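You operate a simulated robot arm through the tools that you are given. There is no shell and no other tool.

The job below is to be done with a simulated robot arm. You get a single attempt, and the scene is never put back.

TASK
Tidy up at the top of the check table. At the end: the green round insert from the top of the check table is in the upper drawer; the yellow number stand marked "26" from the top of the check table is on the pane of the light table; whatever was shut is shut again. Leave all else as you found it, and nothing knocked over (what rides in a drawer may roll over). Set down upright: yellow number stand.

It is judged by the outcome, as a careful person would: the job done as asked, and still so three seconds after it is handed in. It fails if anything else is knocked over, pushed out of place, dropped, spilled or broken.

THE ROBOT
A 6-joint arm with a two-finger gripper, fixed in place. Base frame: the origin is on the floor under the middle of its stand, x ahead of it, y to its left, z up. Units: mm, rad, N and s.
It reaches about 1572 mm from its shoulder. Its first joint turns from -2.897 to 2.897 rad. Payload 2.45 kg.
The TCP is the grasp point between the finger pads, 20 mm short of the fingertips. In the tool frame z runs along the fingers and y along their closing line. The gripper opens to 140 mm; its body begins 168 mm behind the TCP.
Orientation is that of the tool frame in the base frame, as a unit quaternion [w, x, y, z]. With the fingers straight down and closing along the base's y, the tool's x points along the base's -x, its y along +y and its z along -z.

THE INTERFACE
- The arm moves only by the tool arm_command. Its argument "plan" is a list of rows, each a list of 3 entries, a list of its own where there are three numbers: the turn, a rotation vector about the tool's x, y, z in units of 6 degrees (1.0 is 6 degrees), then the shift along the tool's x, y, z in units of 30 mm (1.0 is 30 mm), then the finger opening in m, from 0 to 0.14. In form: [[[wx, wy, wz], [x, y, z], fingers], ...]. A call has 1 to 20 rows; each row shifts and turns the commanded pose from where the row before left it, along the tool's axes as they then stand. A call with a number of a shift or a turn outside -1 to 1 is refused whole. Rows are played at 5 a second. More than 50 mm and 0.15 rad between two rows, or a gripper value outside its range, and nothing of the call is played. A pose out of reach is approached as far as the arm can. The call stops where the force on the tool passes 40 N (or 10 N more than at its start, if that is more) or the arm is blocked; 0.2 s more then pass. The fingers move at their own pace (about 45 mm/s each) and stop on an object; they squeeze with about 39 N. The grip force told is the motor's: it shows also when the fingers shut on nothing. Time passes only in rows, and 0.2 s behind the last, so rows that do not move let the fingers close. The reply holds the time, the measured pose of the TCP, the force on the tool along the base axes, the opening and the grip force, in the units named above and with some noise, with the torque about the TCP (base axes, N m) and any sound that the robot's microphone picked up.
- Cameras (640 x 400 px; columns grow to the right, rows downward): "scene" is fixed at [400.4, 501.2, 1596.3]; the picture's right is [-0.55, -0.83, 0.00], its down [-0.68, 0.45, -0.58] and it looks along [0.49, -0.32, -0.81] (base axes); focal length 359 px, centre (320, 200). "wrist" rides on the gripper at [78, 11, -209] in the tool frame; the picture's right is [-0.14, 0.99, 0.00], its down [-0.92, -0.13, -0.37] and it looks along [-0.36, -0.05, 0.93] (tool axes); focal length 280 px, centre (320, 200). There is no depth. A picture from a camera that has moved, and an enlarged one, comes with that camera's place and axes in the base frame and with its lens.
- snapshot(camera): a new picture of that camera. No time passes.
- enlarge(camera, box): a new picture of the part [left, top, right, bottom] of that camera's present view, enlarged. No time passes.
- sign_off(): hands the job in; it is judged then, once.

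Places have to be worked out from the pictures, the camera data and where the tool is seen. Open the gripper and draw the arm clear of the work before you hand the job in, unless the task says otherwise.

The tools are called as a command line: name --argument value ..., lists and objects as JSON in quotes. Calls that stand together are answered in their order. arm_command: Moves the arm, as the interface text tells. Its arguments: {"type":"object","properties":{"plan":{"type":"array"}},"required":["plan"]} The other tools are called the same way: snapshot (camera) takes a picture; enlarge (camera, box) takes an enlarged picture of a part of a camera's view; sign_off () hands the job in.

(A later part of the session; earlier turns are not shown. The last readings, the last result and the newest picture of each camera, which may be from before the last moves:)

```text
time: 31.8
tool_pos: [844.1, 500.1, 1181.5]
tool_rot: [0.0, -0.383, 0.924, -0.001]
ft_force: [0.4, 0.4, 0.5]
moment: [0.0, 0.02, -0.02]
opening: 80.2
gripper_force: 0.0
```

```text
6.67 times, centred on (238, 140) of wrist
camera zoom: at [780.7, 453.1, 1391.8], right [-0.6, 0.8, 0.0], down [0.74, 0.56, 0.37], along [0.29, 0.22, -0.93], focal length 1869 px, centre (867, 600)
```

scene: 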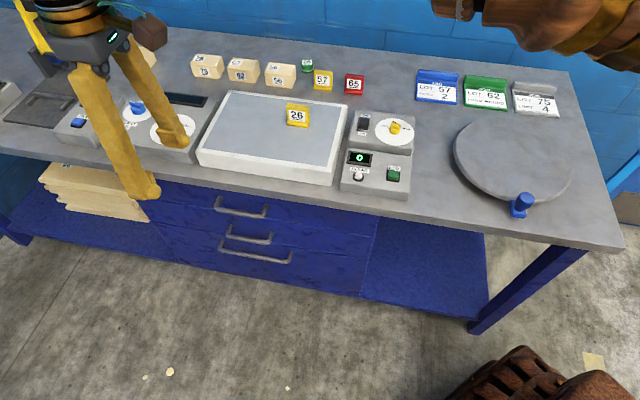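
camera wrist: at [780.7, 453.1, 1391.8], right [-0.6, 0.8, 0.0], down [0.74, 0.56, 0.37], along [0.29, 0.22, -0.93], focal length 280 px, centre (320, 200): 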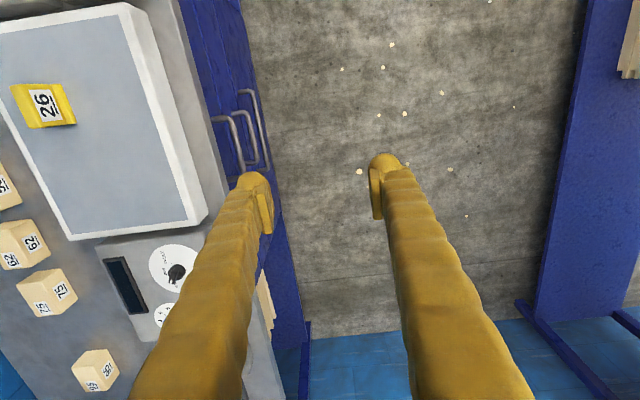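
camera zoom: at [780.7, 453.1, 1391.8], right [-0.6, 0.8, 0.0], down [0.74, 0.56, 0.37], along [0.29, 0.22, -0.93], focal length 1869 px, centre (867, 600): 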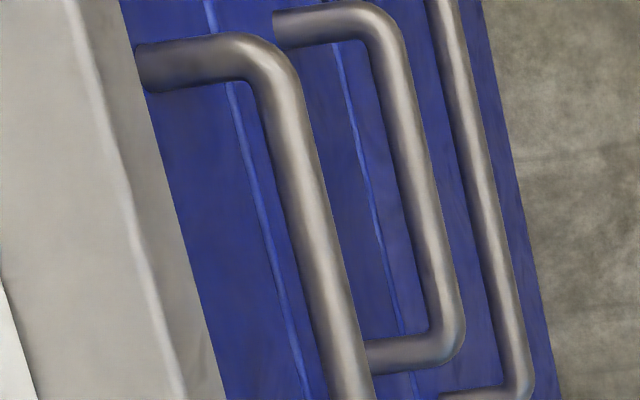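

The top handle bar works out at (997,379) centre, z≈752, about 133 mm long and 42 mm proud of the drawer front, with plenty of vertical room. I tilt the gripper to point horizontally at the drawer, still high and in front.

arm_command --plan '[[[1, 0, 0], [0, 0, 0], 0.08], [[1, 0, 0], [0, 0, 0], 0.08], [[1, 0, 0], [0, 0, 0], 0.08], [[1, 0, 0], [0, 0, 0], 0.08], [[1, 0, 0], [0, 0, 0], 0.08], [[1, 0, 0], [0, 0, 0], 0.08], [[1, 0, 0], [0, 0, 0], 0.08], [[1, 0, 0], [0, 0, 0], 0.08], [[1, 0, 0], [0, 0, 0], 0.08], [[1, 0, 0], [0, 0, 0], 0.08], [[1, 0, 0], [0, 0, 0], 0.08], [[1, 0, 0], [0, 0, 0], 0.08], [[1, 0, 0], [0, 0, 0], 0.08], [[1, 0, 0], [0, 0, 0], 0.08], [[1, 0, 0], [-0.37, 0, 0], 0.08], [[0, 0, 0], [-0.37, 0, 0], 0.08], [[0, 0, 0], [0, 0, 0], 0.08]]'

snapshot --camera "wrist"

snapshot --camera "scene"

```text
time: 35.4
tool_pos: [861.3, 516.0, 1183.0]
tool_rot: [-0.271, 0.271, -0.653, 0.653]
ft_force: [0.2, 0.8, -0.3]
moment: [-0.03, -0.02, 0.03]
opening: 80.0
gripper_force: 0.0
```

```text
taken
camera wrist: at [656.8, 608.4, 1171.7], right [0.1, 0.1, -0.99], down [0.39, 0.91, 0.13], along [0.92, -0.4, 0.05], focal length 280 px, centre (320, 200)
```

wrist: 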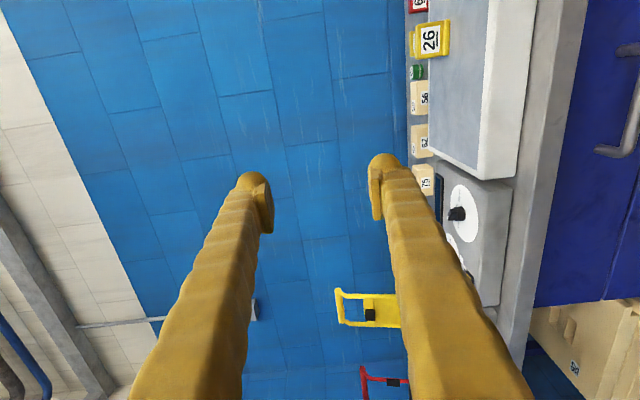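

```text
taken
```

scene: 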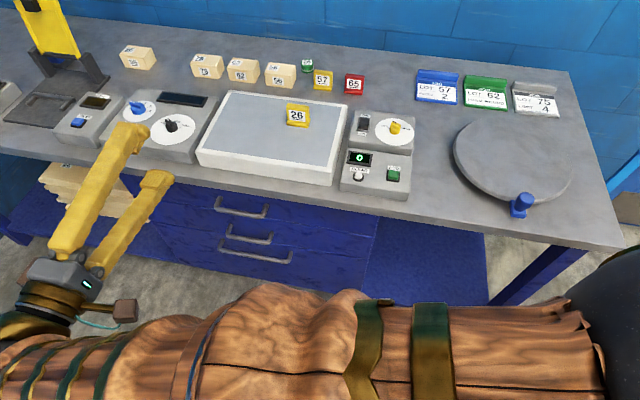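

The gripper now points horizontally at the cabinet (tool z ≈ (0.71,-0.71,0)). I descend in front of the drawers in two stages, first 300 mm.

arm_command --plan '[[[0, 0, 0], [0, 0.9, 0], 0.06], [[0, 0, 0], [0, 0.98, 0], 0.06], [[0, 0, 0], [0, 0.98, 0], 0.06], [[0, 0, 0], [0, 0.98, 0], 0.06], [[0, 0, 0], [0, 0.98, 0], 0.06], [[0, 0, 0], [0, 0.98, 0], 0.06], [[0, 0, 0], [0, 0.98, 0], 0.06], [[0, 0, 0], [0, 0.98, 0], 0.06], [[0, 0, 0], [0, 0.98, 0], 0.06], [[0, 0, 0], [0, 0.98, 0], 0.06], [[0, 0, 0], [0, 0, 0], 0.06]]'

snapshot --camera "wrist"

snapshot --camera "scene"

```text
time: 37.8
tool_pos: [860.9, 516.8, 889.6]
tool_rot: [0.272, -0.271, 0.653, -0.653]
ft_force: [0.6, 0.5, 0.4]
moment: [-0.01, 0.0, 0.0]
opening: 60.0
gripper_force: 0.0
```

```text
taken
camera wrist: at [657.4, 608.0, 879.5], right [0.1, 0.1, -0.99], down [0.39, 0.91, 0.13], along [0.92, -0.4, 0.05], focal length 280 px, centre (320, 200)
```

wrist: 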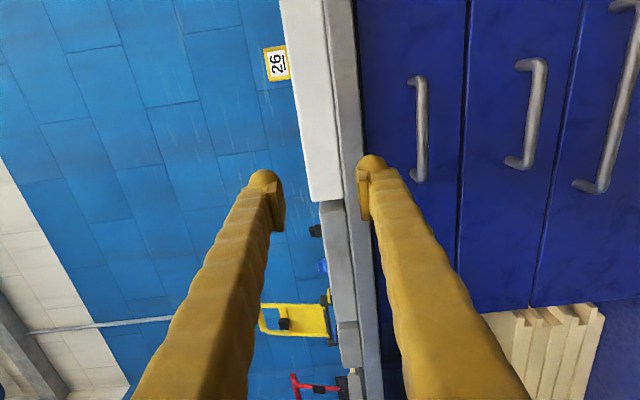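

```text
taken
```

scene: 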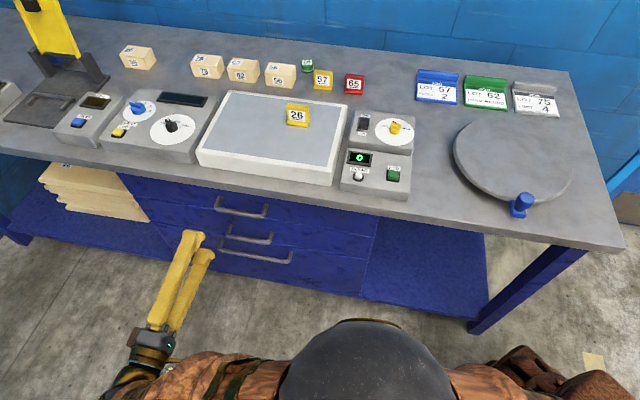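

The upper handle is in view of the wrist camera. I enlarge it to refine its height and centre.

enlarge --camera "wrist" --box '[350, 60, 510, 160]'

enlarge --camera "wrist" --box '[350, 110, 510, 210]'

```text
4.00 times, centred on (430, 110) of wrist
camera zoom: at [657.4, 608.0, 879.5], right [0.1, 0.1, -0.99], down [0.39, 0.91, 0.13], along [0.92, -0.4, 0.05], focal length 1122 px, centre (-120, 560)
```

zoom: 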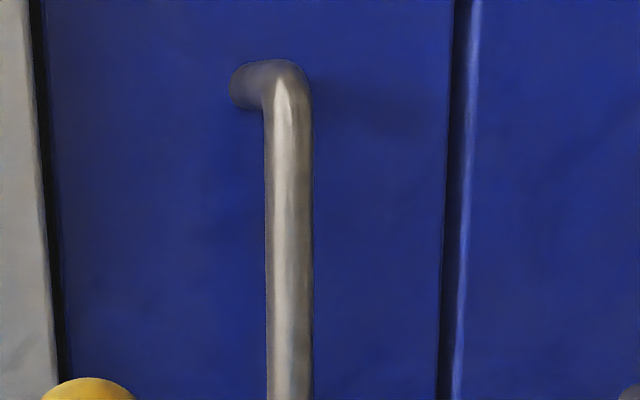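

```text
4.00 times, centred on (430, 160) of wrist
camera zoom: at [657.4, 608.0, 879.5], right [0.1, 0.1, -0.99], down [0.39, 0.91, 0.13], along [0.92, -0.4, 0.05], focal length 1122 px, centre (-120, 360)
```

zoom: 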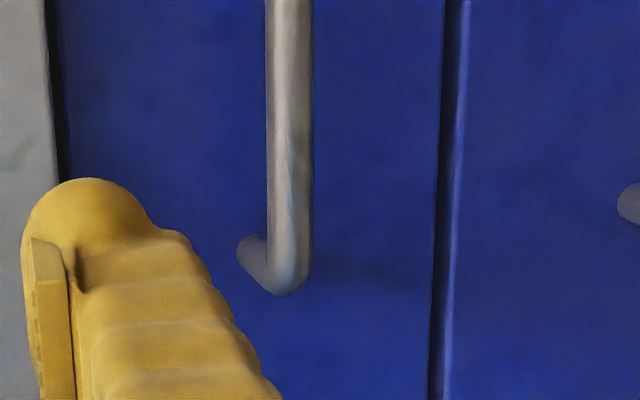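

The bar is about 17 mm thick at z≈748. I descend the remaining 142 mm and then advance 150 mm toward the handle, stopping short of it.

arm_command --plan '[[[0, 0, 0], [0, 0.94, 0], 0.06], [[0, 0, 0], [0, 0.94, 0], 0.06], [[0, 0, 0], [0, 0.94, 0], 0.06], [[0, 0, 0], [0, 0.94, 0], 0.06], [[0, 0, 0], [0, 0.94, 0], 0.06], [[0, 0, 0], [0, 0, 0], 0.06], [[0, 0, 0], [0, 0, 0.9], 0.06], [[0, 0, 0], [0, 0, 0.9], 0.06], [[0, 0, 0], [0, 0, 0.9], 0.06], [[0, 0, 0], [0, 0, 0.9], 0.06], [[0, 0, 0], [0, 0, 0.9], 0.06], [[0, 0, 0], [0, 0, 0], 0.06]]'

snapshot --camera "wrist"

snapshot --camera "scene"

```text
time: 40.4
tool_pos: [956.4, 422.7, 749.2]
tool_rot: [-0.271, 0.271, -0.653, 0.654]
ft_force: [0.3, -1.3, 0.0]
moment: [0.0, 0.01, -0.01]
opening: 60.0
gripper_force: 0.0
```

```text
taken
camera wrist: at [752.2, 513.2, 739.2], right [0.1, 0.1, -0.99], down [0.39, 0.91, 0.13], along [0.92, -0.4, 0.05], focal length 280 px, centre (320, 200)
```

wrist: 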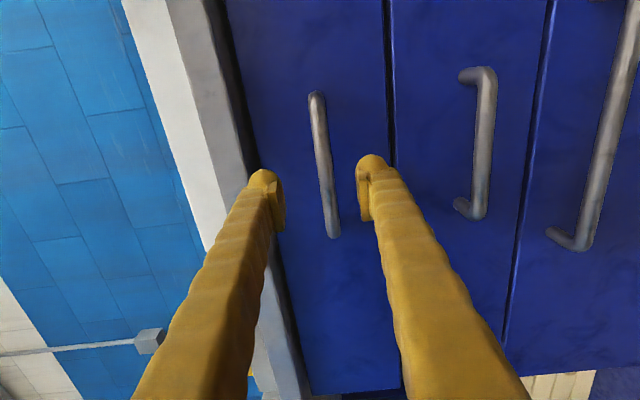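

```text
taken
```

scene: 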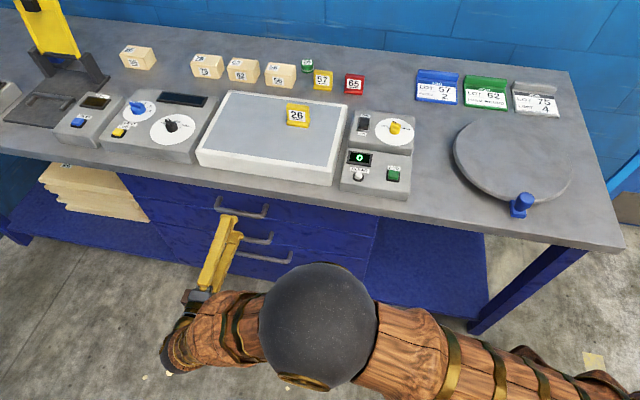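

The handle lies between the fingers; I enlarge to measure the vertical offset of the bar relative to the finger midline.

enlarge --camera "wrist" --box '[240, 120, 400, 220]'

enlarge --camera "scene" --box '[180, 180, 300, 255]'

```text
4.00 times, centred on (320, 170) of wrist
camera zoom: at [752.2, 513.2, 739.2], right [0.1, 0.1, -0.99], down [0.39, 0.91, 0.13], along [0.92, -0.4, 0.05], focal length 1122 px, centre (320, 320)
```

zoom: 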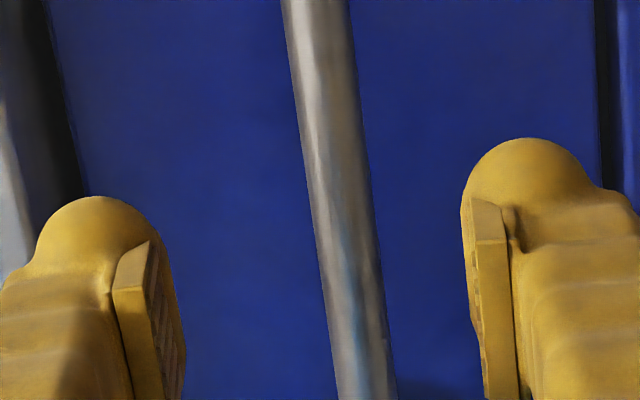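

```text
5.33 times, centred on (240, 218) of scene
camera zoom: at [400.4, 501.2, 1596.3], right [-0.55, -0.83, 0.0], down [-0.68, 0.45, -0.58], along [0.49, -0.32, -0.81], focal length 1916 px, centre (747, 107)
```

zoom: 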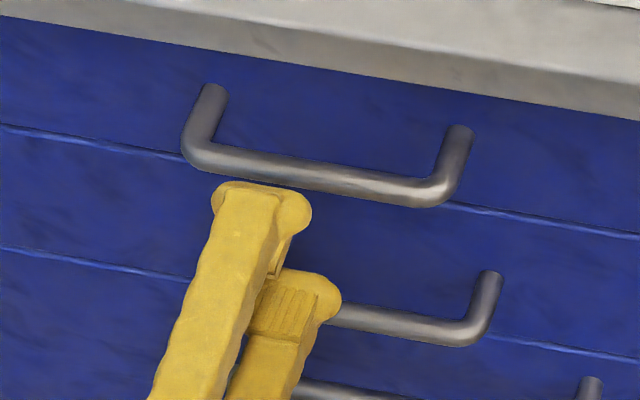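

The bar is about 4.7 mm below and slightly right of the finger midline. I correct that and advance 58 mm so the bar lies between the pads.

arm_command --plan '[[[0, 0, 0], [0.25, 0.155, 0], 0.06], [[0, 0, 0], [0, 0, 0.4], 0.06], [[0, 0, 0], [0, 0, 0.5], 0.06], [[0, 0, 0], [0, 0, 0.5], 0.06], [[0, 0, 0], [0, 0, 0.53], 0.06], [[0, 0, 0], [0, 0, 0], 0.06]]'

snapshot --camera "wrist"

enlarge --camera "scene" --box '[180, 180, 300, 255]'

```text
time: 41.8
tool_pos: [993.0, 374.3, 744.5]
tool_rot: [0.271, -0.271, 0.653, -0.653]
ft_force: [0.2, 0.9, 0.2]
moment: [0.03, 0.01, 0.01]
opening: 60.2
gripper_force: 0.1
```

```text
taken
camera wrist: at [788.2, 466.3, 734.1], right [0.1, 0.1, -0.99], down [0.39, 0.91, 0.13], along [0.92, -0.4, 0.05], focal length 280 px, centre (320, 200)
```

wrist: 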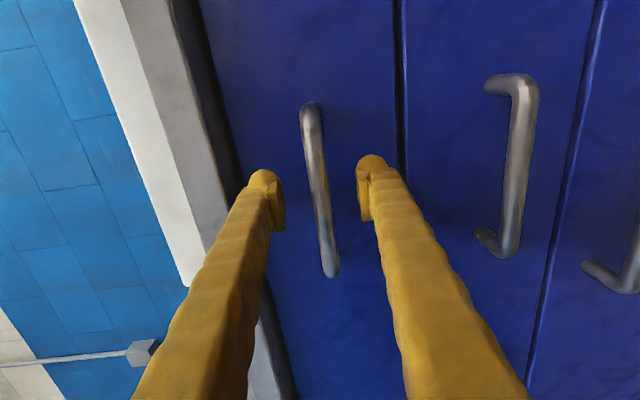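

```text
5.33 times, centred on (240, 218) of scene
camera zoom: at [400.4, 501.2, 1596.3], right [-0.55, -0.83, 0.0], down [-0.68, 0.45, -0.58], along [0.49, -0.32, -0.81], focal length 1916 px, centre (747, 107)
```

zoom: 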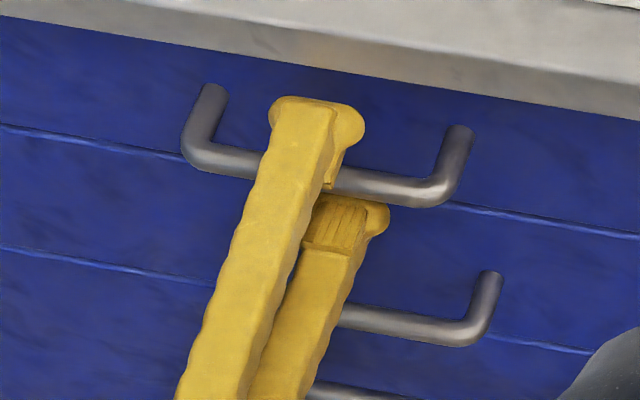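

The bar is at TCP depth and centred (bar at image x≈322 versus 320). I close the fingers on the handle.

arm_command --plan '[[[0, 0, 0], [0, 0, 0], 0.04], [[0, 0, 0], [0, 0, 0], 0.03], [[0, 0, 0], [0, 0, 0], 0.022], [[0, 0, 0], [0, 0, 0], 0.015], [[0, 0, 0], [0, 0, 0], 0.008], [[0, 0, 0], [0, 0, 0], 0.005], [[0, 0, 0], [0, 0, 0], 0.005]]'

snapshot --camera "wrist"

```text
time: 43.4
tool_pos: [992.8, 374.0, 745.4]
tool_rot: [-0.272, 0.271, -0.653, 0.653]
ft_force: [2.7, 0.8, -11.4]
moment: [0.11, -0.04, 0.08]
opening: 11.9
gripper_force: 39.0
```

```text
taken
camera wrist: at [788.1, 466.3, 733.6], right [0.1, 0.1, -0.99], down [0.39, 0.91, 0.13], along [0.92, -0.4, 0.05], focal length 280 px, centre (320, 200)
```

wrist: 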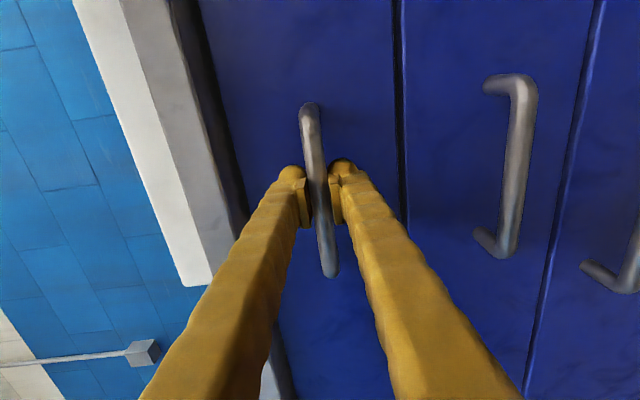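

The handle is gripped (11.9 mm, 39 N). I pull gently outward about 30 mm to see whether the drawer moves.

arm_command --plan '[[[0, 0, 0], [0, 0.02, -0.2], 0.005], [[0, 0, 0], [0, 0, -0.3], 0.005], [[0, 0, 0], [0, 0, -0.5], 0.005], [[0, 0, 0], [0, 0, 0], 0.005]]'

enlarge --camera "scene" --box '[130, 150, 370, 300]'

```text
time: 44.4
tool_pos: [971.3, 395.4, 743.6]
tool_rot: [0.271, -0.271, 0.653, -0.653]
ft_force: [-7.5, -5.5, -6.8]
moment: [0.06, -0.03, 0.11]
opening: 11.9
gripper_force: 39.1
```

```text
2.67 times, centred on (250, 225) of scene
camera zoom: at [400.4, 501.2, 1596.3], right [-0.55, -0.83, 0.0], down [-0.68, 0.45, -0.58], along [0.49, -0.32, -0.81], focal length 958 px, centre (507, 133)
```

zoom: 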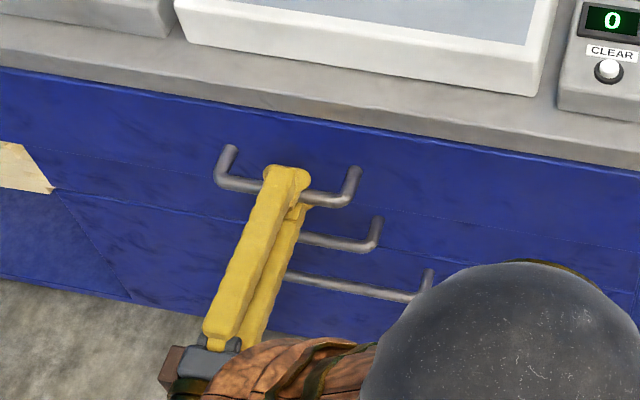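

The drawer slides easily (30 mm so far, small forces). I keep pulling in steps to about 130 mm and check.

arm_command --plan '[[[0, 0, 0], [0, 0, -0.5], 0.005], [[0, 0, 0], [0, 0, -0.6], 0.005], [[0, 0, 0], [0, 0, -0.6], 0.005], [[0, 0, 0], [0, 0, -0.6], 0.005], [[0, 0, 0], [0, 0, -0.6], 0.005], [[0, 0, 0], [0, 0, -0.4], 0.005], [[0, 0, 0], [0, 0, 0], 0.005]]'

enlarge --camera "scene" --box '[130, 150, 370, 300]'

```text
time: 46.0
tool_pos: [900.2, 465.5, 743.4]
tool_rot: [-0.271, 0.271, -0.653, 0.653]
ft_force: [-5.2, -3.1, -5.2]
moment: [0.03, -0.04, 0.09]
opening: 11.8
gripper_force: 38.5
```

```text
2.67 times, centred on (250, 225) of scene
camera zoom: at [400.4, 501.2, 1596.3], right [-0.55, -0.83, 0.0], down [-0.68, 0.45, -0.58], along [0.49, -0.32, -0.81], focal length 958 px, centre (507, 133)
```

zoom: 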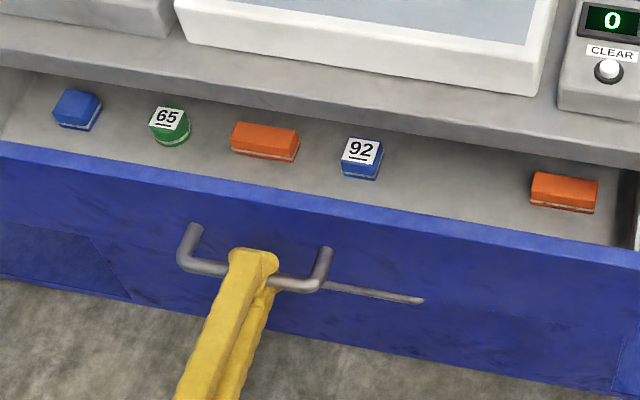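

The drawer is opening nicely; it contains other inserts (65, 92, etc.) that ride along. I continue pulling to about 230 mm.

arm_command --plan '[[[0, 0, 0], [0, 0, -0.5], 0.005], [[0, 0, 0], [0, 0, -0.6], 0.005], [[0, 0, 0], [0, 0, -0.6], 0.005], [[0, 0, 0], [0, 0, -0.6], 0.005], [[0, 0, 0], [0, 0, -0.6], 0.005], [[0, 0, 0], [0, 0, -0.4], 0.005], [[0, 0, 0], [0, 0, 0], 0.005]]'

snapshot --camera "scene"

snapshot --camera "wrist"

```text
time: 47.6
tool_pos: [830.1, 536.3, 743.7]
tool_rot: [-0.271, 0.271, -0.653, 0.654]
ft_force: [3.4, 6.2, -8.7]
moment: [0.06, -0.05, 0.25]
opening: 11.5
gripper_force: 38.7
```

```text
taken
```

scene: 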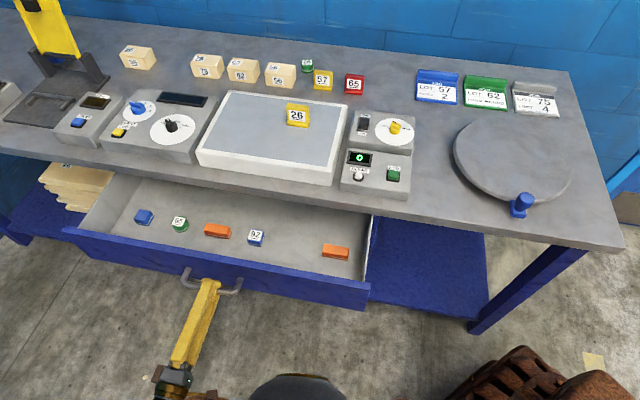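

```text
taken
camera wrist: at [626.2, 628.1, 733.5], right [0.1, 0.1, -0.99], down [0.39, 0.91, 0.13], along [0.92, -0.4, 0.05], focal length 280 px, centre (320, 200)
```

wrist: 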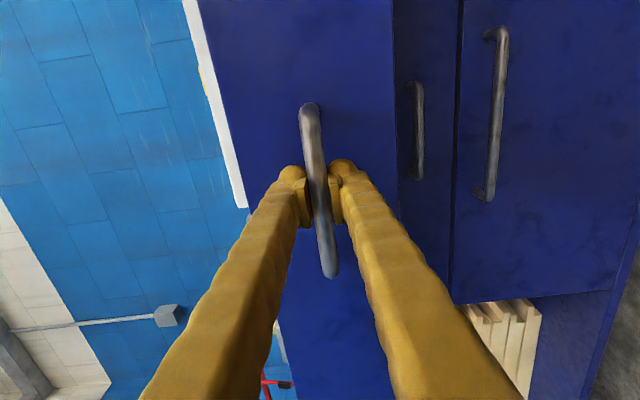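

The drawer is open about 230 mm with lots of free floor. I release the handle and back off 75 mm.

arm_command --plan '[[[0, 0, 0], [0, 0, 0], 0.02], [[0, 0, 0], [0, 0, 0], 0.03], [[0, 0, 0], [0, 0, 0], 0.045], [[0, 0, 0], [0, 0, 0], 0.06], [[0, 0, 0], [0, 0, 0], 0.06], [[0, 0, 0], [0, 0, -0.5], 0.06], [[0, 0, 0], [0, 0, -0.7], 0.06], [[0, 0, 0], [0, 0, -0.7], 0.06], [[0, 0, 0], [0, 0, -0.7], 0.06], [[0, 0, 0], [0, 0, 0], 0.06]]'

snapshot --camera "scene"

enlarge --camera "scene" --box '[60, 165, 380, 365]'

snapshot --camera "wrist"

```text
time: 49.8
tool_pos: [774.6, 591.4, 744.4]
tool_rot: [-0.271, 0.271, -0.652, 0.654]
ft_force: [0.6, 0.1, -0.6]
moment: [0.03, 0.04, -0.01]
opening: 59.8
gripper_force: 0.1
```

```text
taken
```

scene: 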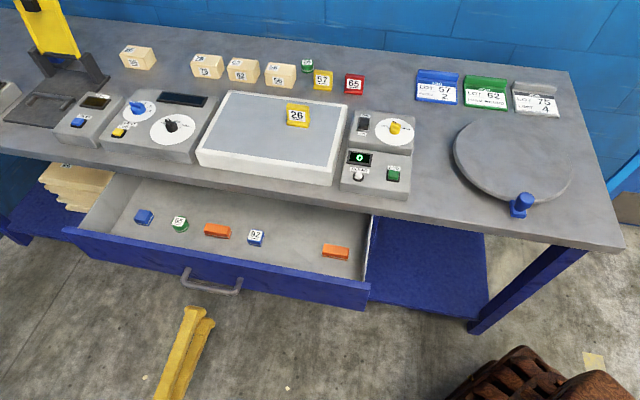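

```text
2.00 times, centred on (220, 265) of scene
camera zoom: at [400.4, 501.2, 1596.3], right [-0.55, -0.83, 0.0], down [-0.68, 0.45, -0.58], along [0.49, -0.32, -0.81], focal length 719 px, centre (520, 70)
```

zoom: 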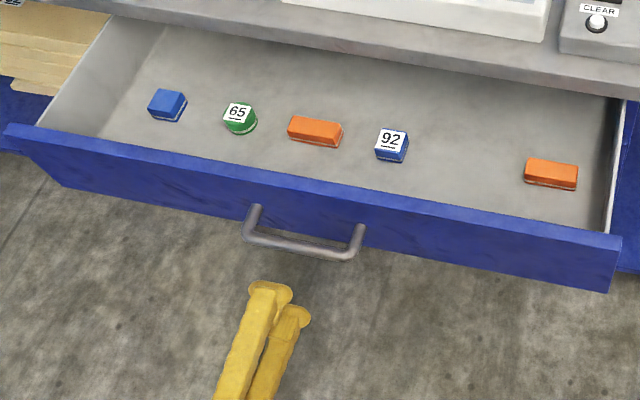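

```text
taken
camera wrist: at [571.8, 683.0, 733.7], right [0.1, 0.1, -0.99], down [0.39, 0.91, 0.13], along [0.92, -0.4, 0.05], focal length 280 px, centre (320, 200)
```

wrist: 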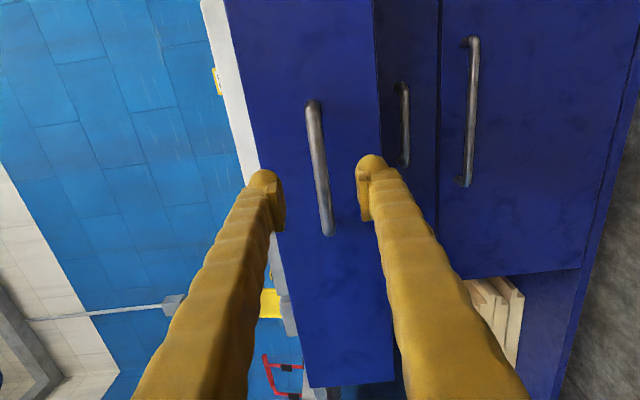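

The drawer stays put at about 230 mm open. I go straight up in front of it before re-orienting.

arm_command --plan '[[[0, 0, 0], [0, -0.9, 0], 0.06], [[0, 0, 0], [0, -0.98, 0], 0.06], [[0, 0, 0], [0, -0.98, 0], 0.06], [[0, 0, 0], [0, -0.98, 0], 0.06], [[0, 0, 0], [0, -0.98, 0], 0.06], [[0, 0, 0], [0, -0.98, 0], 0.06], [[0, 0, 0], [0, -0.98, 0], 0.06], [[0, 0, 0], [0, -0.98, 0], 0.06], [[0, 0, 0], [0, -0.98, 0], 0.06], [[0, 0, 0], [0, -0.98, 0], 0.06], [[0, 0, 0], [0, -0.98, 0], 0.06], [[0, 0, 0], [0, -0.98, 0], 0.06], [[0, 0, 0], [0, -0.98, 0], 0.06], [[0, 0, 0], [0, -0.98, 0], 0.06], [[0, 0, 0], [0, -0.98, 0], 0.06], [[0, 0, 0], [0, 0, 0], 0.06]]'

snapshot --camera "scene"

```text
time: 53.2
tool_pos: [775.7, 591.3, 1182.8]
tool_rot: [-0.272, 0.271, -0.653, 0.653]
ft_force: [-0.1, 0.3, -0.1]
moment: [0.0, -0.04, 0.01]
opening: 60.3
gripper_force: 0.1
```

```text
taken
```

scene: 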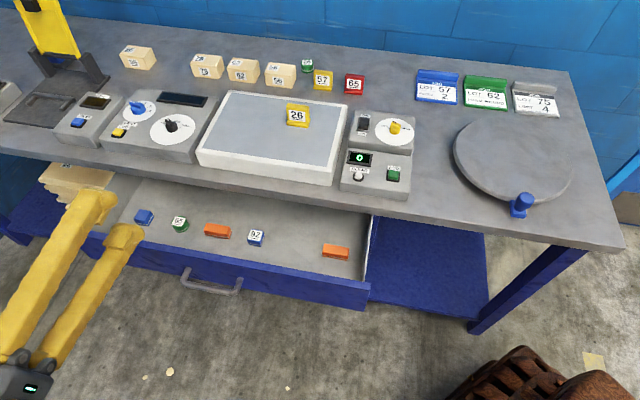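

Now I tilt the gripper back to pointing straight down.

arm_command --plan '[[[-1, 0, 0], [0, 0, 0], 0.08], [[-1, 0, 0], [0, 0, 0], 0.08], [[-1, 0, 0], [0, 0, 0], 0.08], [[-1, 0, 0], [0, 0, 0], 0.08], [[-1, 0, 0], [0, 0, 0], 0.08], [[-1, 0, 0], [0, 0, 0], 0.08], [[-1, 0, 0], [0, 0, 0], 0.08], [[-1, 0, 0], [0, 0, 0], 0.08], [[-1, 0, 0], [0, 0, 0], 0.08], [[-1, 0, 0], [0, 0, 0], 0.08], [[-1, 0, 0], [0, 0, 0], 0.08], [[-1, 0, 0], [0, 0, 0], 0.08], [[-1, 0, 0], [0, 0, 0], 0.08], [[-1, 0, 0], [0, 0, 0], 0.08], [[-1, 0, 0], [0, 0, 0], 0.08], [[0, 0, 0], [0, 0, 0], 0.08]]'

snapshot --camera "wrist"

```text
time: 56.6
tool_pos: [774.7, 590.3, 1182.2]
tool_rot: [0.0, -0.383, 0.924, 0.0]
ft_force: [0.6, -0.1, 0.0]
moment: [-0.01, -0.02, -0.01]
opening: 79.9
gripper_force: 0.0
```

```text
taken
camera wrist: at [711.8, 542.8, 1391.9], right [-0.6, 0.8, 0.0], down [0.74, 0.56, 0.37], along [0.29, 0.22, -0.93], focal length 280 px, centre (320, 200)
```

wrist: 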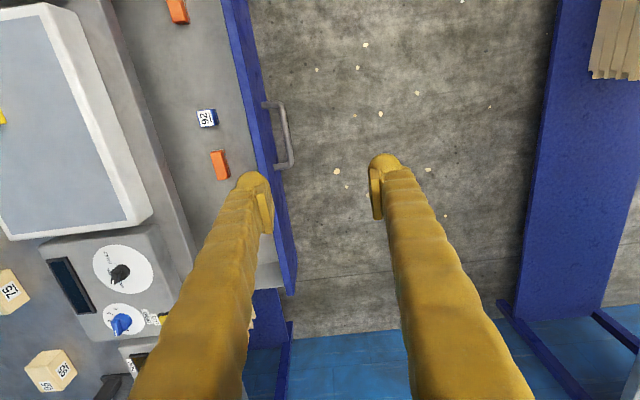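

From here the drawer interior is visible; I enlarge both views to get the drawer floor height and the gap between the "92" insert and the right orange one.

enlarge --camera "wrist" --box '[120, 0, 312, 120]'

enlarge --camera "wrist" --box '[150, 90, 310, 190]'

enlarge --camera "scene" --box '[230, 200, 390, 300]'

```text
3.33 times, centred on (216, 60) of wrist
camera zoom: at [711.8, 542.8, 1391.9], right [-0.6, 0.8, 0.0], down [0.74, 0.56, 0.37], along [0.29, 0.22, -0.93], focal length 935 px, centre (667, 667)
```

zoom: 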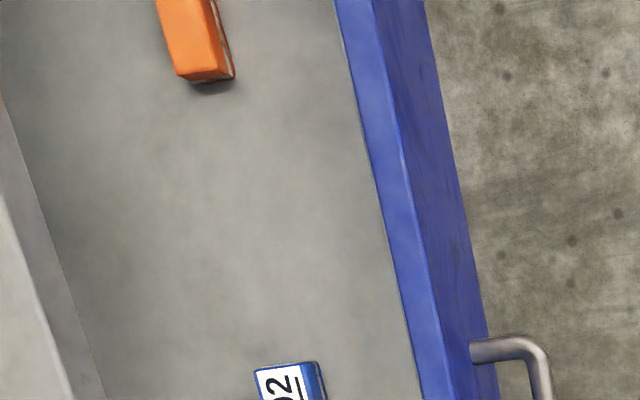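

```text
4.00 times, centred on (230, 140) of wrist
camera zoom: at [711.8, 542.8, 1391.9], right [-0.6, 0.8, 0.0], down [0.74, 0.56, 0.37], along [0.29, 0.22, -0.93], focal length 1122 px, centre (680, 440)
```

zoom: 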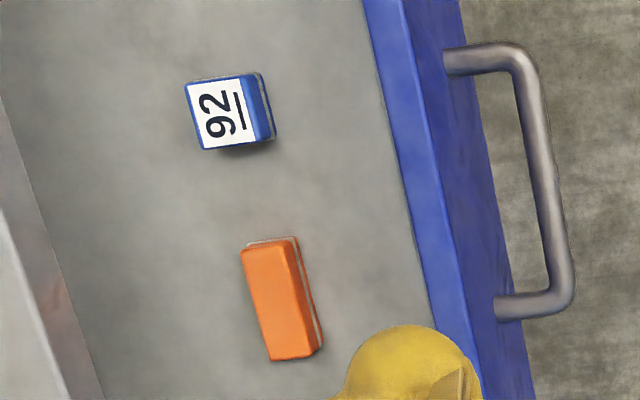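

```text
4.00 times, centred on (310, 250) of scene
camera zoom: at [400.4, 501.2, 1596.3], right [-0.55, -0.83, 0.0], down [-0.68, 0.45, -0.58], along [0.49, -0.32, -0.81], focal length 1437 px, centre (360, 0)
```

zoom: 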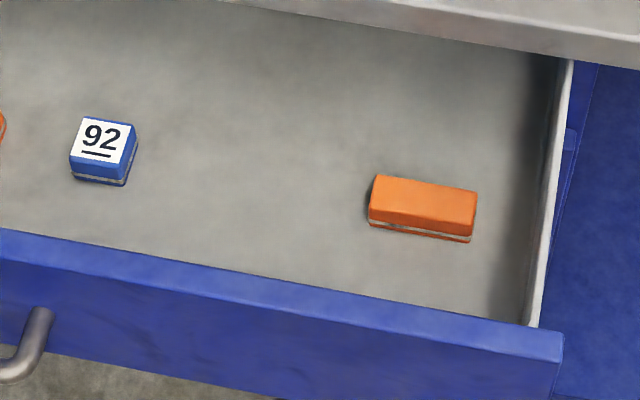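

The drawer floor works out at z≈707 and the gap between "92" and the right orange insert is about 174 mm wide, centred near depth line (D≈375). Now I rotate the gripper 90° so it closes sideways for the insert, and begin moving toward it at height.

arm_command --plan '[[[0, 0, 1], [0, 0, 0], 0.1], [[0, 0, 1], [0, 0, 0], 0.1], [[0, 0, 1], [0, 0, 0], 0.1], [[0, 0, 1], [0, 0, 0], 0.1], [[0, 0, 1], [0, 0, 0], 0.1], [[0, 0, 1], [0, 0, 0], 0.1], [[0, 0, 1], [0, 0, 0], 0.1], [[0, 0, 1], [0, 0, 0], 0.1], [[0, 0, 1], [0, 0, 0], 0.1], [[0, 0, 1], [0, 0, 0], 0.1], [[0, 0, 1], [0, 0, 0], 0.1], [[0, 0, 1], [0, 0, 0], 0.1], [[0, 0, 1], [0, 0, 0], 0.1], [[0, 0, 1], [0, 0, 0], 0.1], [[0, 0, 1], [0, 0, 0], 0.1], [[0, 0, 0], [-0.98, -0.11, 0], 0.1], [[0, 0, 0], [-0.98, -0.11, 0], 0.1], [[0, 0, 0], [-0.98, -0.11, 0], 0.1], [[0, 0, 0], [-0.98, -0.11, 0], 0.1], [[0, 0, 0], [-0.98, -0.11, 0], 0.1]]'

arm_command --plan '[[[0, 0, 0], [-0.98, -0.11, 0], 0.1], [[0, 0, 0], [-0.98, -0.11, 0], 0.1], [[0, 0, 0], [-0.98, -0.11, 0], 0.1], [[0, 0, 0], [-0.98, -0.11, 0], 0.1], [[0, 0, 0], [-0.98, -0.11, 0], 0.1], [[0, 0, 0], [-0.98, -0.11, 0], 0.1], [[0, 0, 0], [-0.98, -0.11, 0], 0.1], [[0, 0, 0], [-0.98, -0.11, 0], 0.1], [[0, 0, 0], [-0.98, -0.11, 0], 0.1], [[0, 0, 0], [-0.98, -0.11, 0], 0.1], [[0, 0, 0], [-0.98, -0.11, 0], 0.1], [[0, 0, 0], [-0.98, -0.11, 0], 0.1], [[0, 0, 0], [-0.98, -0.11, 0], 0.1], [[0, 0, 0], [-0.98, -0.11, 0], 0.1], [[0, 0, 0], [-0.98, -0.11, 0], 0.1], [[0, 0, 0], [-0.98, -0.11, 0], 0.1], [[0, 0, 0], [-0.98, -0.11, 0], 0.1], [[0, 0, 0], [-0.98, -0.11, 0], 0.1], [[0, 0, 0], [-0.98, -0.11, 0], 0.1], [[0, 0, 0], [0, 0, 0], 0.1]]'

snapshot --camera "wrist"

snapshot --camera "scene"

```text
time: 60.8
tool_pos: [868.0, 475.0, 1184.5]
tool_rot: [0.0, 0.382, 0.924, -0.001]
ft_force: [0.0, -0.1, 0.0]
moment: [-0.02, -0.04, 0.01]
opening: 100.0
gripper_force: 0.0
```

```text
time: 65.0
tool_pos: [1151.2, 38.9, 1154.4]
tool_rot: [0.001, 0.381, 0.925, 0.0]
ft_force: [-0.9, -0.5, 0.1]
moment: [0.0, -0.01, -0.01]
opening: 100.1
gripper_force: 0.1
out of reach, approached as far as the arm can: row 15, 16, 17, 18, 19
```

```text
taken
camera wrist: at [1103.0, 102.1, 1363.7], right [0.8, 0.6, 0.0], down [0.56, -0.74, 0.37], along [0.22, -0.29, -0.93], focal length 280 px, centre (320, 200)
```

wrist: 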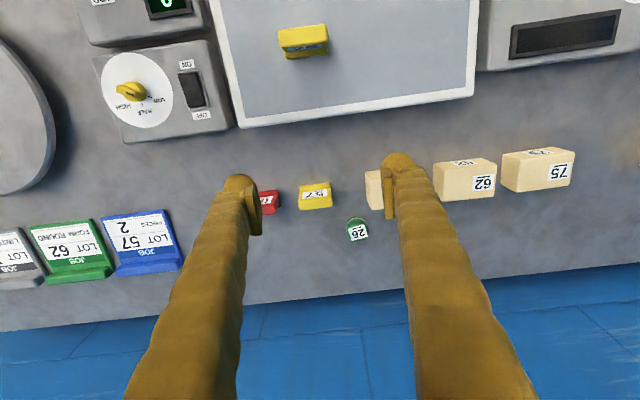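

```text
taken
```

scene: 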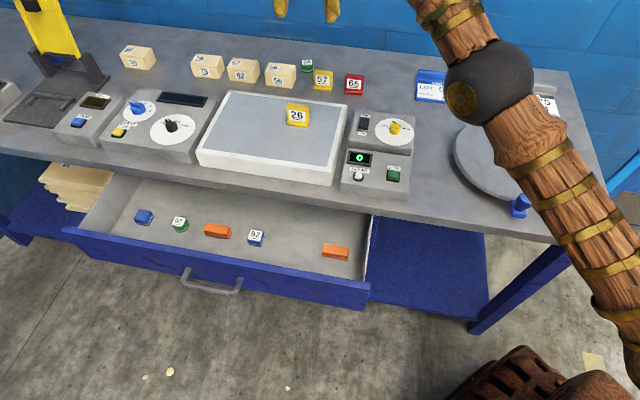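

The arm hit its reach limit at this height with a vertical gripper (TCP at (1151,39,1154)). I will tilt the fingers outward about 24° around the closing axis, which keeps the pads vertical, and lower a bit to regain reach.

arm_command --plan '[[[0, -1, 0], [0, 0, 0], 0.1], [[0, -1, 0], [0, 0, 0], 0.1], [[0, -1, 0], [0, 0, 0], 0.1], [[0, -1, 0], [0, 0, 0], 0.1], [[0, 0, 0], [0, 0, 0], 0.1]]'

snapshot --camera "wrist"

```text
time: 66.2
tool_pos: [1150.9, 39.4, 1155.0]
tool_rot: [0.192, 0.373, 0.904, -0.08]
ft_force: [0.0, -0.1, 0.0]
moment: [-0.04, 0.01, -0.01]
opening: 99.8
gripper_force: 0.1
```

```text
taken
camera wrist: at [1047.2, 157.5, 1314.0], right [0.79, 0.61, 0.06], down [0.4, -0.58, 0.71], along [0.47, -0.54, -0.7], focal length 280 px, centre (320, 200)
```

wrist: 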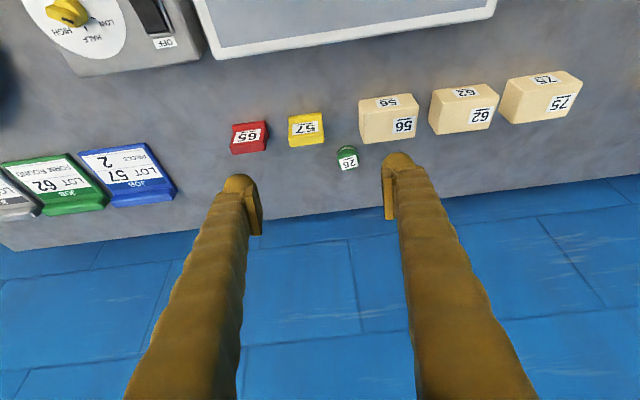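

The tilt worked and the commanded pose follows the actual one. The insert is visible between the fingers; I enlarge it to refine its position.

enlarge --camera "wrist" --box '[300, 120, 396, 180]'

enlarge --camera "scene" --box '[270, 40, 366, 100]'

```text
6.67 times, centred on (348, 150) of wrist
camera zoom: at [1047.2, 157.5, 1314.0], right [0.79, 0.61, 0.06], down [0.4, -0.58, 0.71], along [0.47, -0.54, -0.7], focal length 1869 px, centre (133, 533)
```

zoom: 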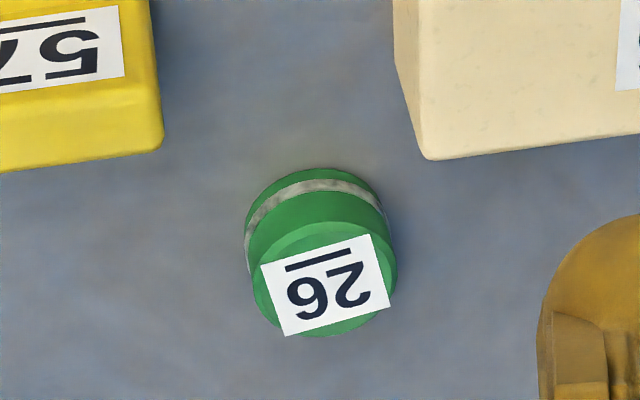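

```text
6.67 times, centred on (318, 70) of scene
camera zoom: at [400.4, 501.2, 1596.3], right [-0.55, -0.83, 0.0], down [-0.68, 0.45, -0.58], along [0.49, -0.32, -0.81], focal length 2395 px, centre (333, 1067)
```

zoom: 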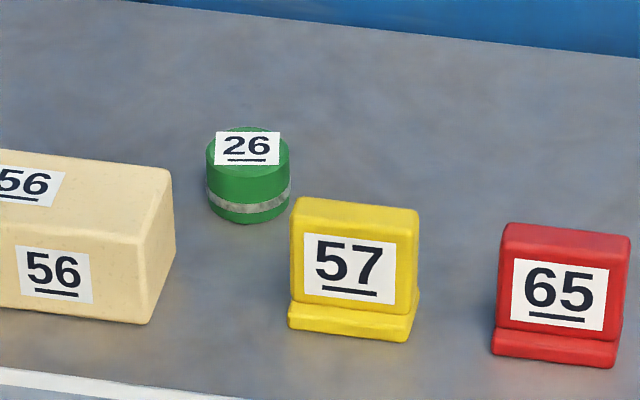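

The insert's top centre triangulates to about (1306,-50), top z≈898. I move along a straight line to a pre-grasp point about 95 mm above the grasp height.

arm_command --plan '[[[0, 0, 0], [-0.36, 0.19, 0.935], 0.1], [[0, 0, 0], [-0.36, 0.19, 0.935], 0.1], [[0, 0, 0], [-0.36, 0.19, 0.935], 0.1], [[0, 0, 0], [-0.36, 0.19, 0.935], 0.1], [[0, 0, 0], [-0.36, 0.19, 0.935], 0.1], [[0, 0, 0], [-0.36, 0.19, 0.935], 0.1], [[0, 0, 0], [-0.36, 0.19, 0.935], 0.1], [[0, 0, 0], [-0.36, 0.19, 0.935], 0.1], [[0, 0, 0], [0, 0, 0], 0.1]]'

snapshot --camera "wrist"

snapshot --camera "scene"

```text
time: 68.2
tool_pos: [1303.9, -49.2, 984.2]
tool_rot: [0.192, 0.374, 0.904, -0.08]
ft_force: [0.3, -0.7, 0.2]
moment: [0.01, 0.02, -0.02]
opening: 100.3
gripper_force: 0.2
```

```text
taken
camera wrist: at [1200.6, 68.9, 1143.6], right [0.79, 0.61, 0.06], down [0.4, -0.58, 0.71], along [0.47, -0.54, -0.7], focal length 280 px, centre (320, 200)
```

wrist: 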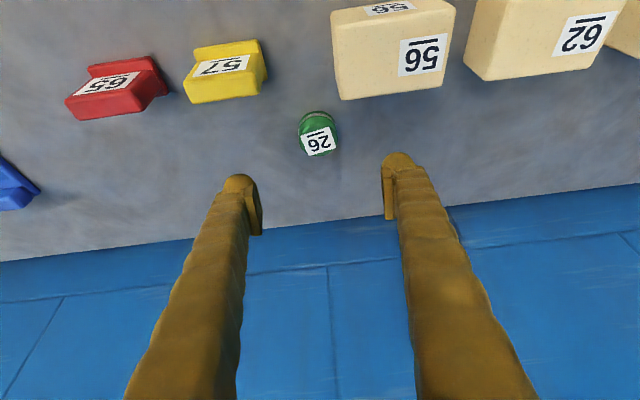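

```text
taken
```

scene: 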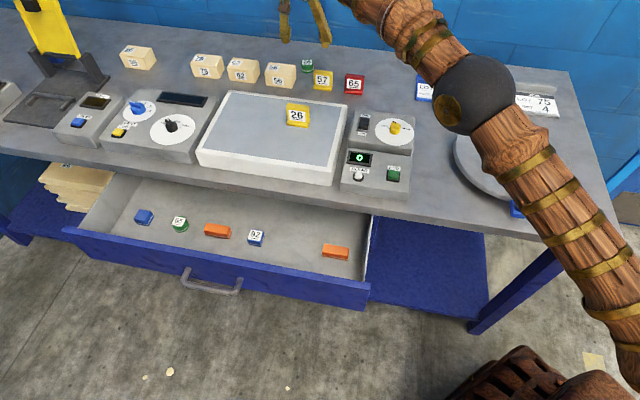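

I'm above the insert. I enlarge to check how well it is centred relative to the finger midline before descending.

enlarge --camera "wrist" --box '[270, 95, 382, 165]'

enlarge --camera "scene" --box '[250, 0, 370, 75]'

```text
5.71 times, centred on (326, 130) of wrist
camera zoom: at [1200.6, 68.9, 1143.6], right [0.79, 0.61, 0.06], down [0.4, -0.58, 0.71], along [0.47, -0.54, -0.7], focal length 1602 px, centre (286, 600)
```

zoom: 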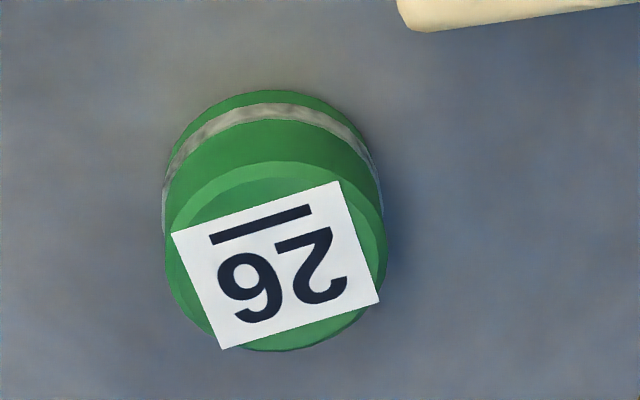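

```text
5.33 times, centred on (310, 38) of scene
camera zoom: at [400.4, 501.2, 1596.3], right [-0.55, -0.83, 0.0], down [-0.68, 0.45, -0.58], along [0.49, -0.32, -0.81], focal length 1916 px, centre (373, 1067)
```

zoom: 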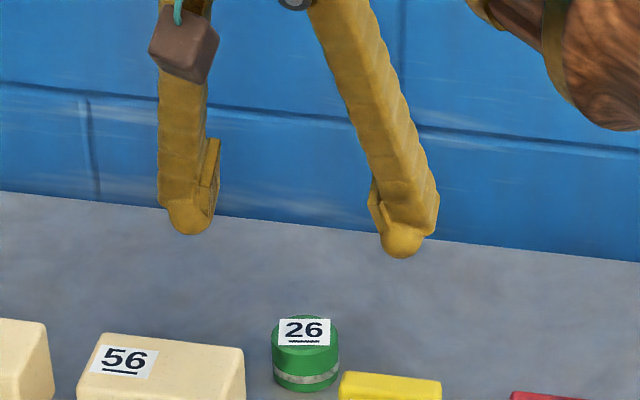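

The insert is within 3 mm of the midline. I reduce the tilt to 18° for more clearance to block 56, correct sideways 3 mm, narrow to 75 mm, and descend 55 mm to just above the insert's top.

arm_command --plan '[[[0, 1, 0], [0, 0.1, 0], 0.075], [[0, 0, 0], [0, 0, 0], 0.075], [[0, 0, 0], [0.19, 0, 0.58], 0.075], [[0, 0, 0], [0.19, 0, 0.58], 0.075], [[0, 0, 0], [0.19, 0, 0.58], 0.075], [[0, 0, 0], [0, 0, 0], 0.075]]'

snapshot --camera "wrist"

enlarge --camera "scene" --box '[250, 30, 370, 105]'

```text
time: 69.6
tool_pos: [1294.1, -44.3, 927.1]
tool_rot: [0.145, 0.378, 0.913, -0.06]
ft_force: [0.4, 0.0, -0.4]
moment: [-0.02, 0.02, 0.02]
opening: 75.1
gripper_force: 0.1
out of reach, approached as far as the arm can: row 1
```

```text
taken
camera wrist: at [1202.4, 60.4, 1100.5], right [0.79, 0.61, 0.04], down [0.45, -0.63, 0.63], along [0.41, -0.48, -0.77], focal length 280 px, centre (320, 200)
```

wrist: 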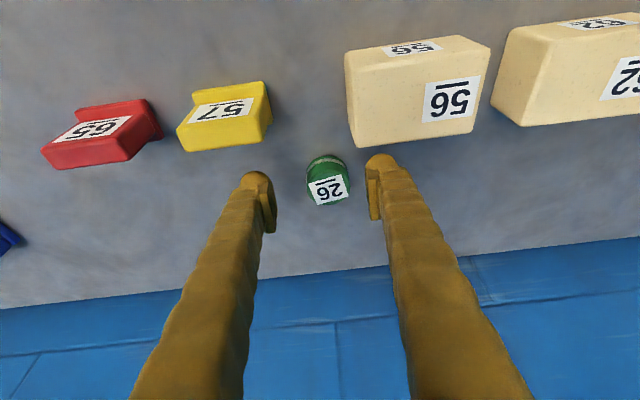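

```text
5.33 times, centred on (310, 68) of scene
camera zoom: at [400.4, 501.2, 1596.3], right [-0.55, -0.83, 0.0], down [-0.68, 0.45, -0.58], along [0.49, -0.32, -0.81], focal length 1916 px, centre (373, 907)
```

zoom: 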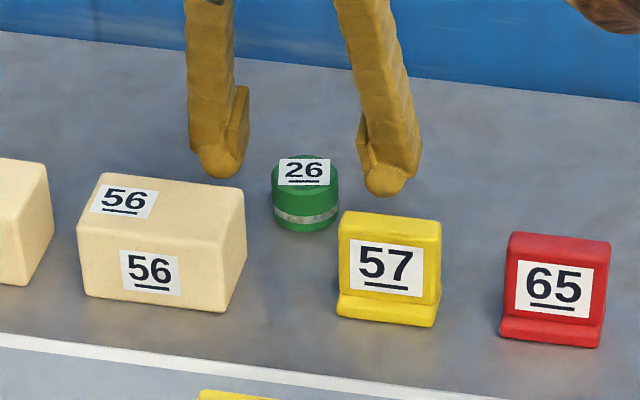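

The tilt change pulled the TCP back about 10 mm, so I correct: 11 mm deeper and 6 mm toward the block side, at the present height above the insert.

arm_command --plan '[[[0, 0, 0], [-0.18, 0.11, 0.057], 0.075], [[0, 0, 0], [-0.18, 0.11, 0.057], 0.075], [[0, 0, 0], [0, 0, 0], 0.075]]'

snapshot --camera "wrist"

enlarge --camera "wrist" --box '[230, 120, 422, 240]'

```text
time: 70.4
tool_pos: [1307.5, -48.2, 926.3]
tool_rot: [0.144, 0.377, 0.913, -0.06]
ft_force: [0.4, 0.0, 0.0]
moment: [-0.01, 0.0, 0.03]
opening: 74.9
gripper_force: 0.1
```

```text
taken
camera wrist: at [1215.1, 56.8, 1100.9], right [0.79, 0.61, 0.04], down [0.45, -0.63, 0.64], along [0.41, -0.48, -0.77], focal length 280 px, centre (320, 200)
```

wrist: 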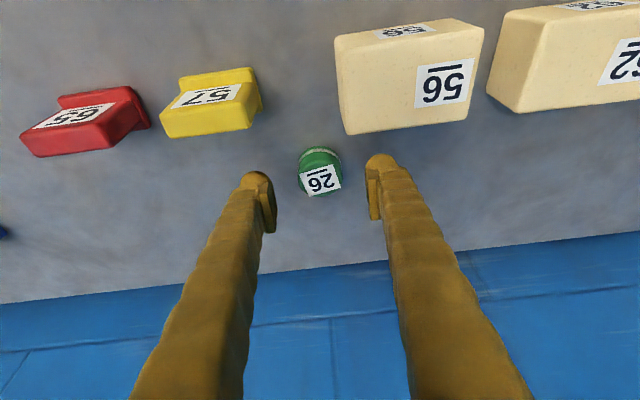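

```text
3.33 times, centred on (326, 180) of wrist
camera zoom: at [1215.1, 56.8, 1100.9], right [0.79, 0.61, 0.04], down [0.45, -0.63, 0.64], along [0.41, -0.48, -0.77], focal length 935 px, centre (300, 267)
```

zoom: 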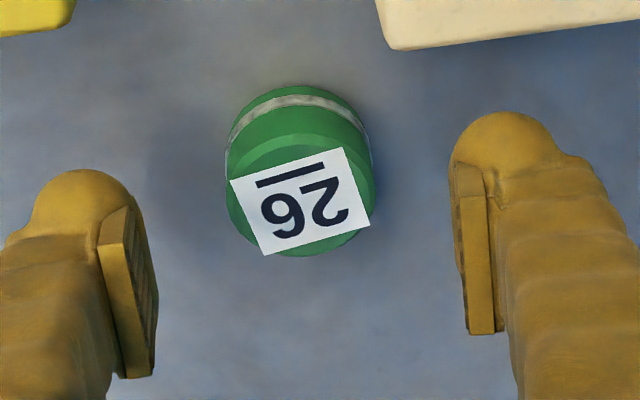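

The insert is centred within about 1 mm. I descend 30 mm vertically so the pads straddle its upper part, in small steps.

arm_command --plan '[[[0, 0, 0], [0.08, 0.04, 0.25], 0.075], [[0, 0, 0], [0.08, 0, 0.25], 0.075], [[0, 0, 0], [0.08, 0, 0.25], 0.075], [[0, 0, 0], [0.07, 0, 0.2], 0.075], [[0, 0, 0], [0, 0, 0], 0.075]]'

snapshot --camera "wrist"

enlarge --camera "scene" --box '[260, 40, 356, 100]'

```text
time: 71.6
tool_pos: [1306.9, -48.9, 896.0]
tool_rot: [0.145, 0.377, 0.913, -0.06]
ft_force: [-1.0, -0.5, 0.7]
moment: [0.03, -0.01, 0.02]
opening: 75.0
gripper_force: 0.1
```

```text
taken
camera wrist: at [1216.0, 57.5, 1071.0], right [0.79, 0.61, 0.04], down [0.45, -0.63, 0.64], along [0.41, -0.48, -0.77], focal length 280 px, centre (320, 200)
```

wrist: 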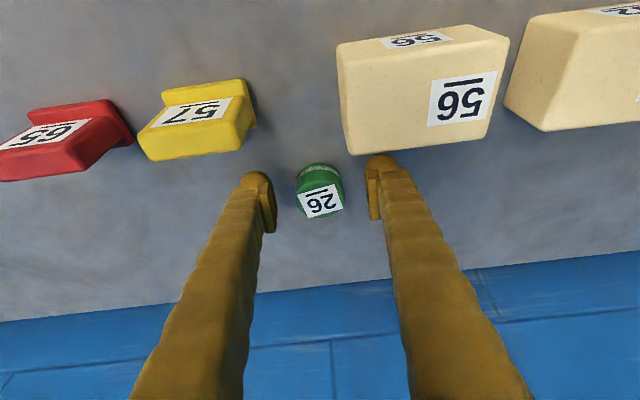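

```text
6.67 times, centred on (308, 70) of scene
camera zoom: at [400.4, 501.2, 1596.3], right [-0.55, -0.83, 0.0], down [-0.68, 0.45, -0.58], along [0.49, -0.32, -0.81], focal length 2395 px, centre (400, 1067)
```

zoom: 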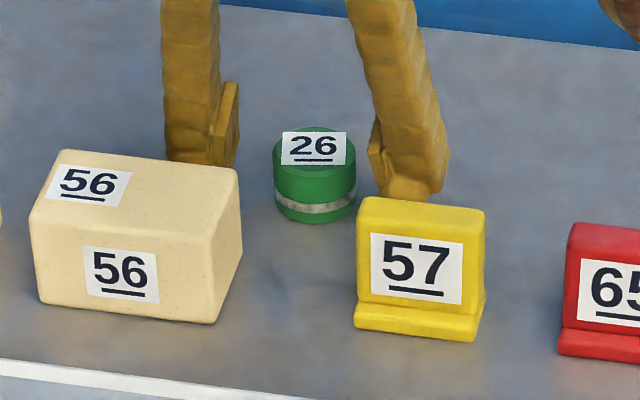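

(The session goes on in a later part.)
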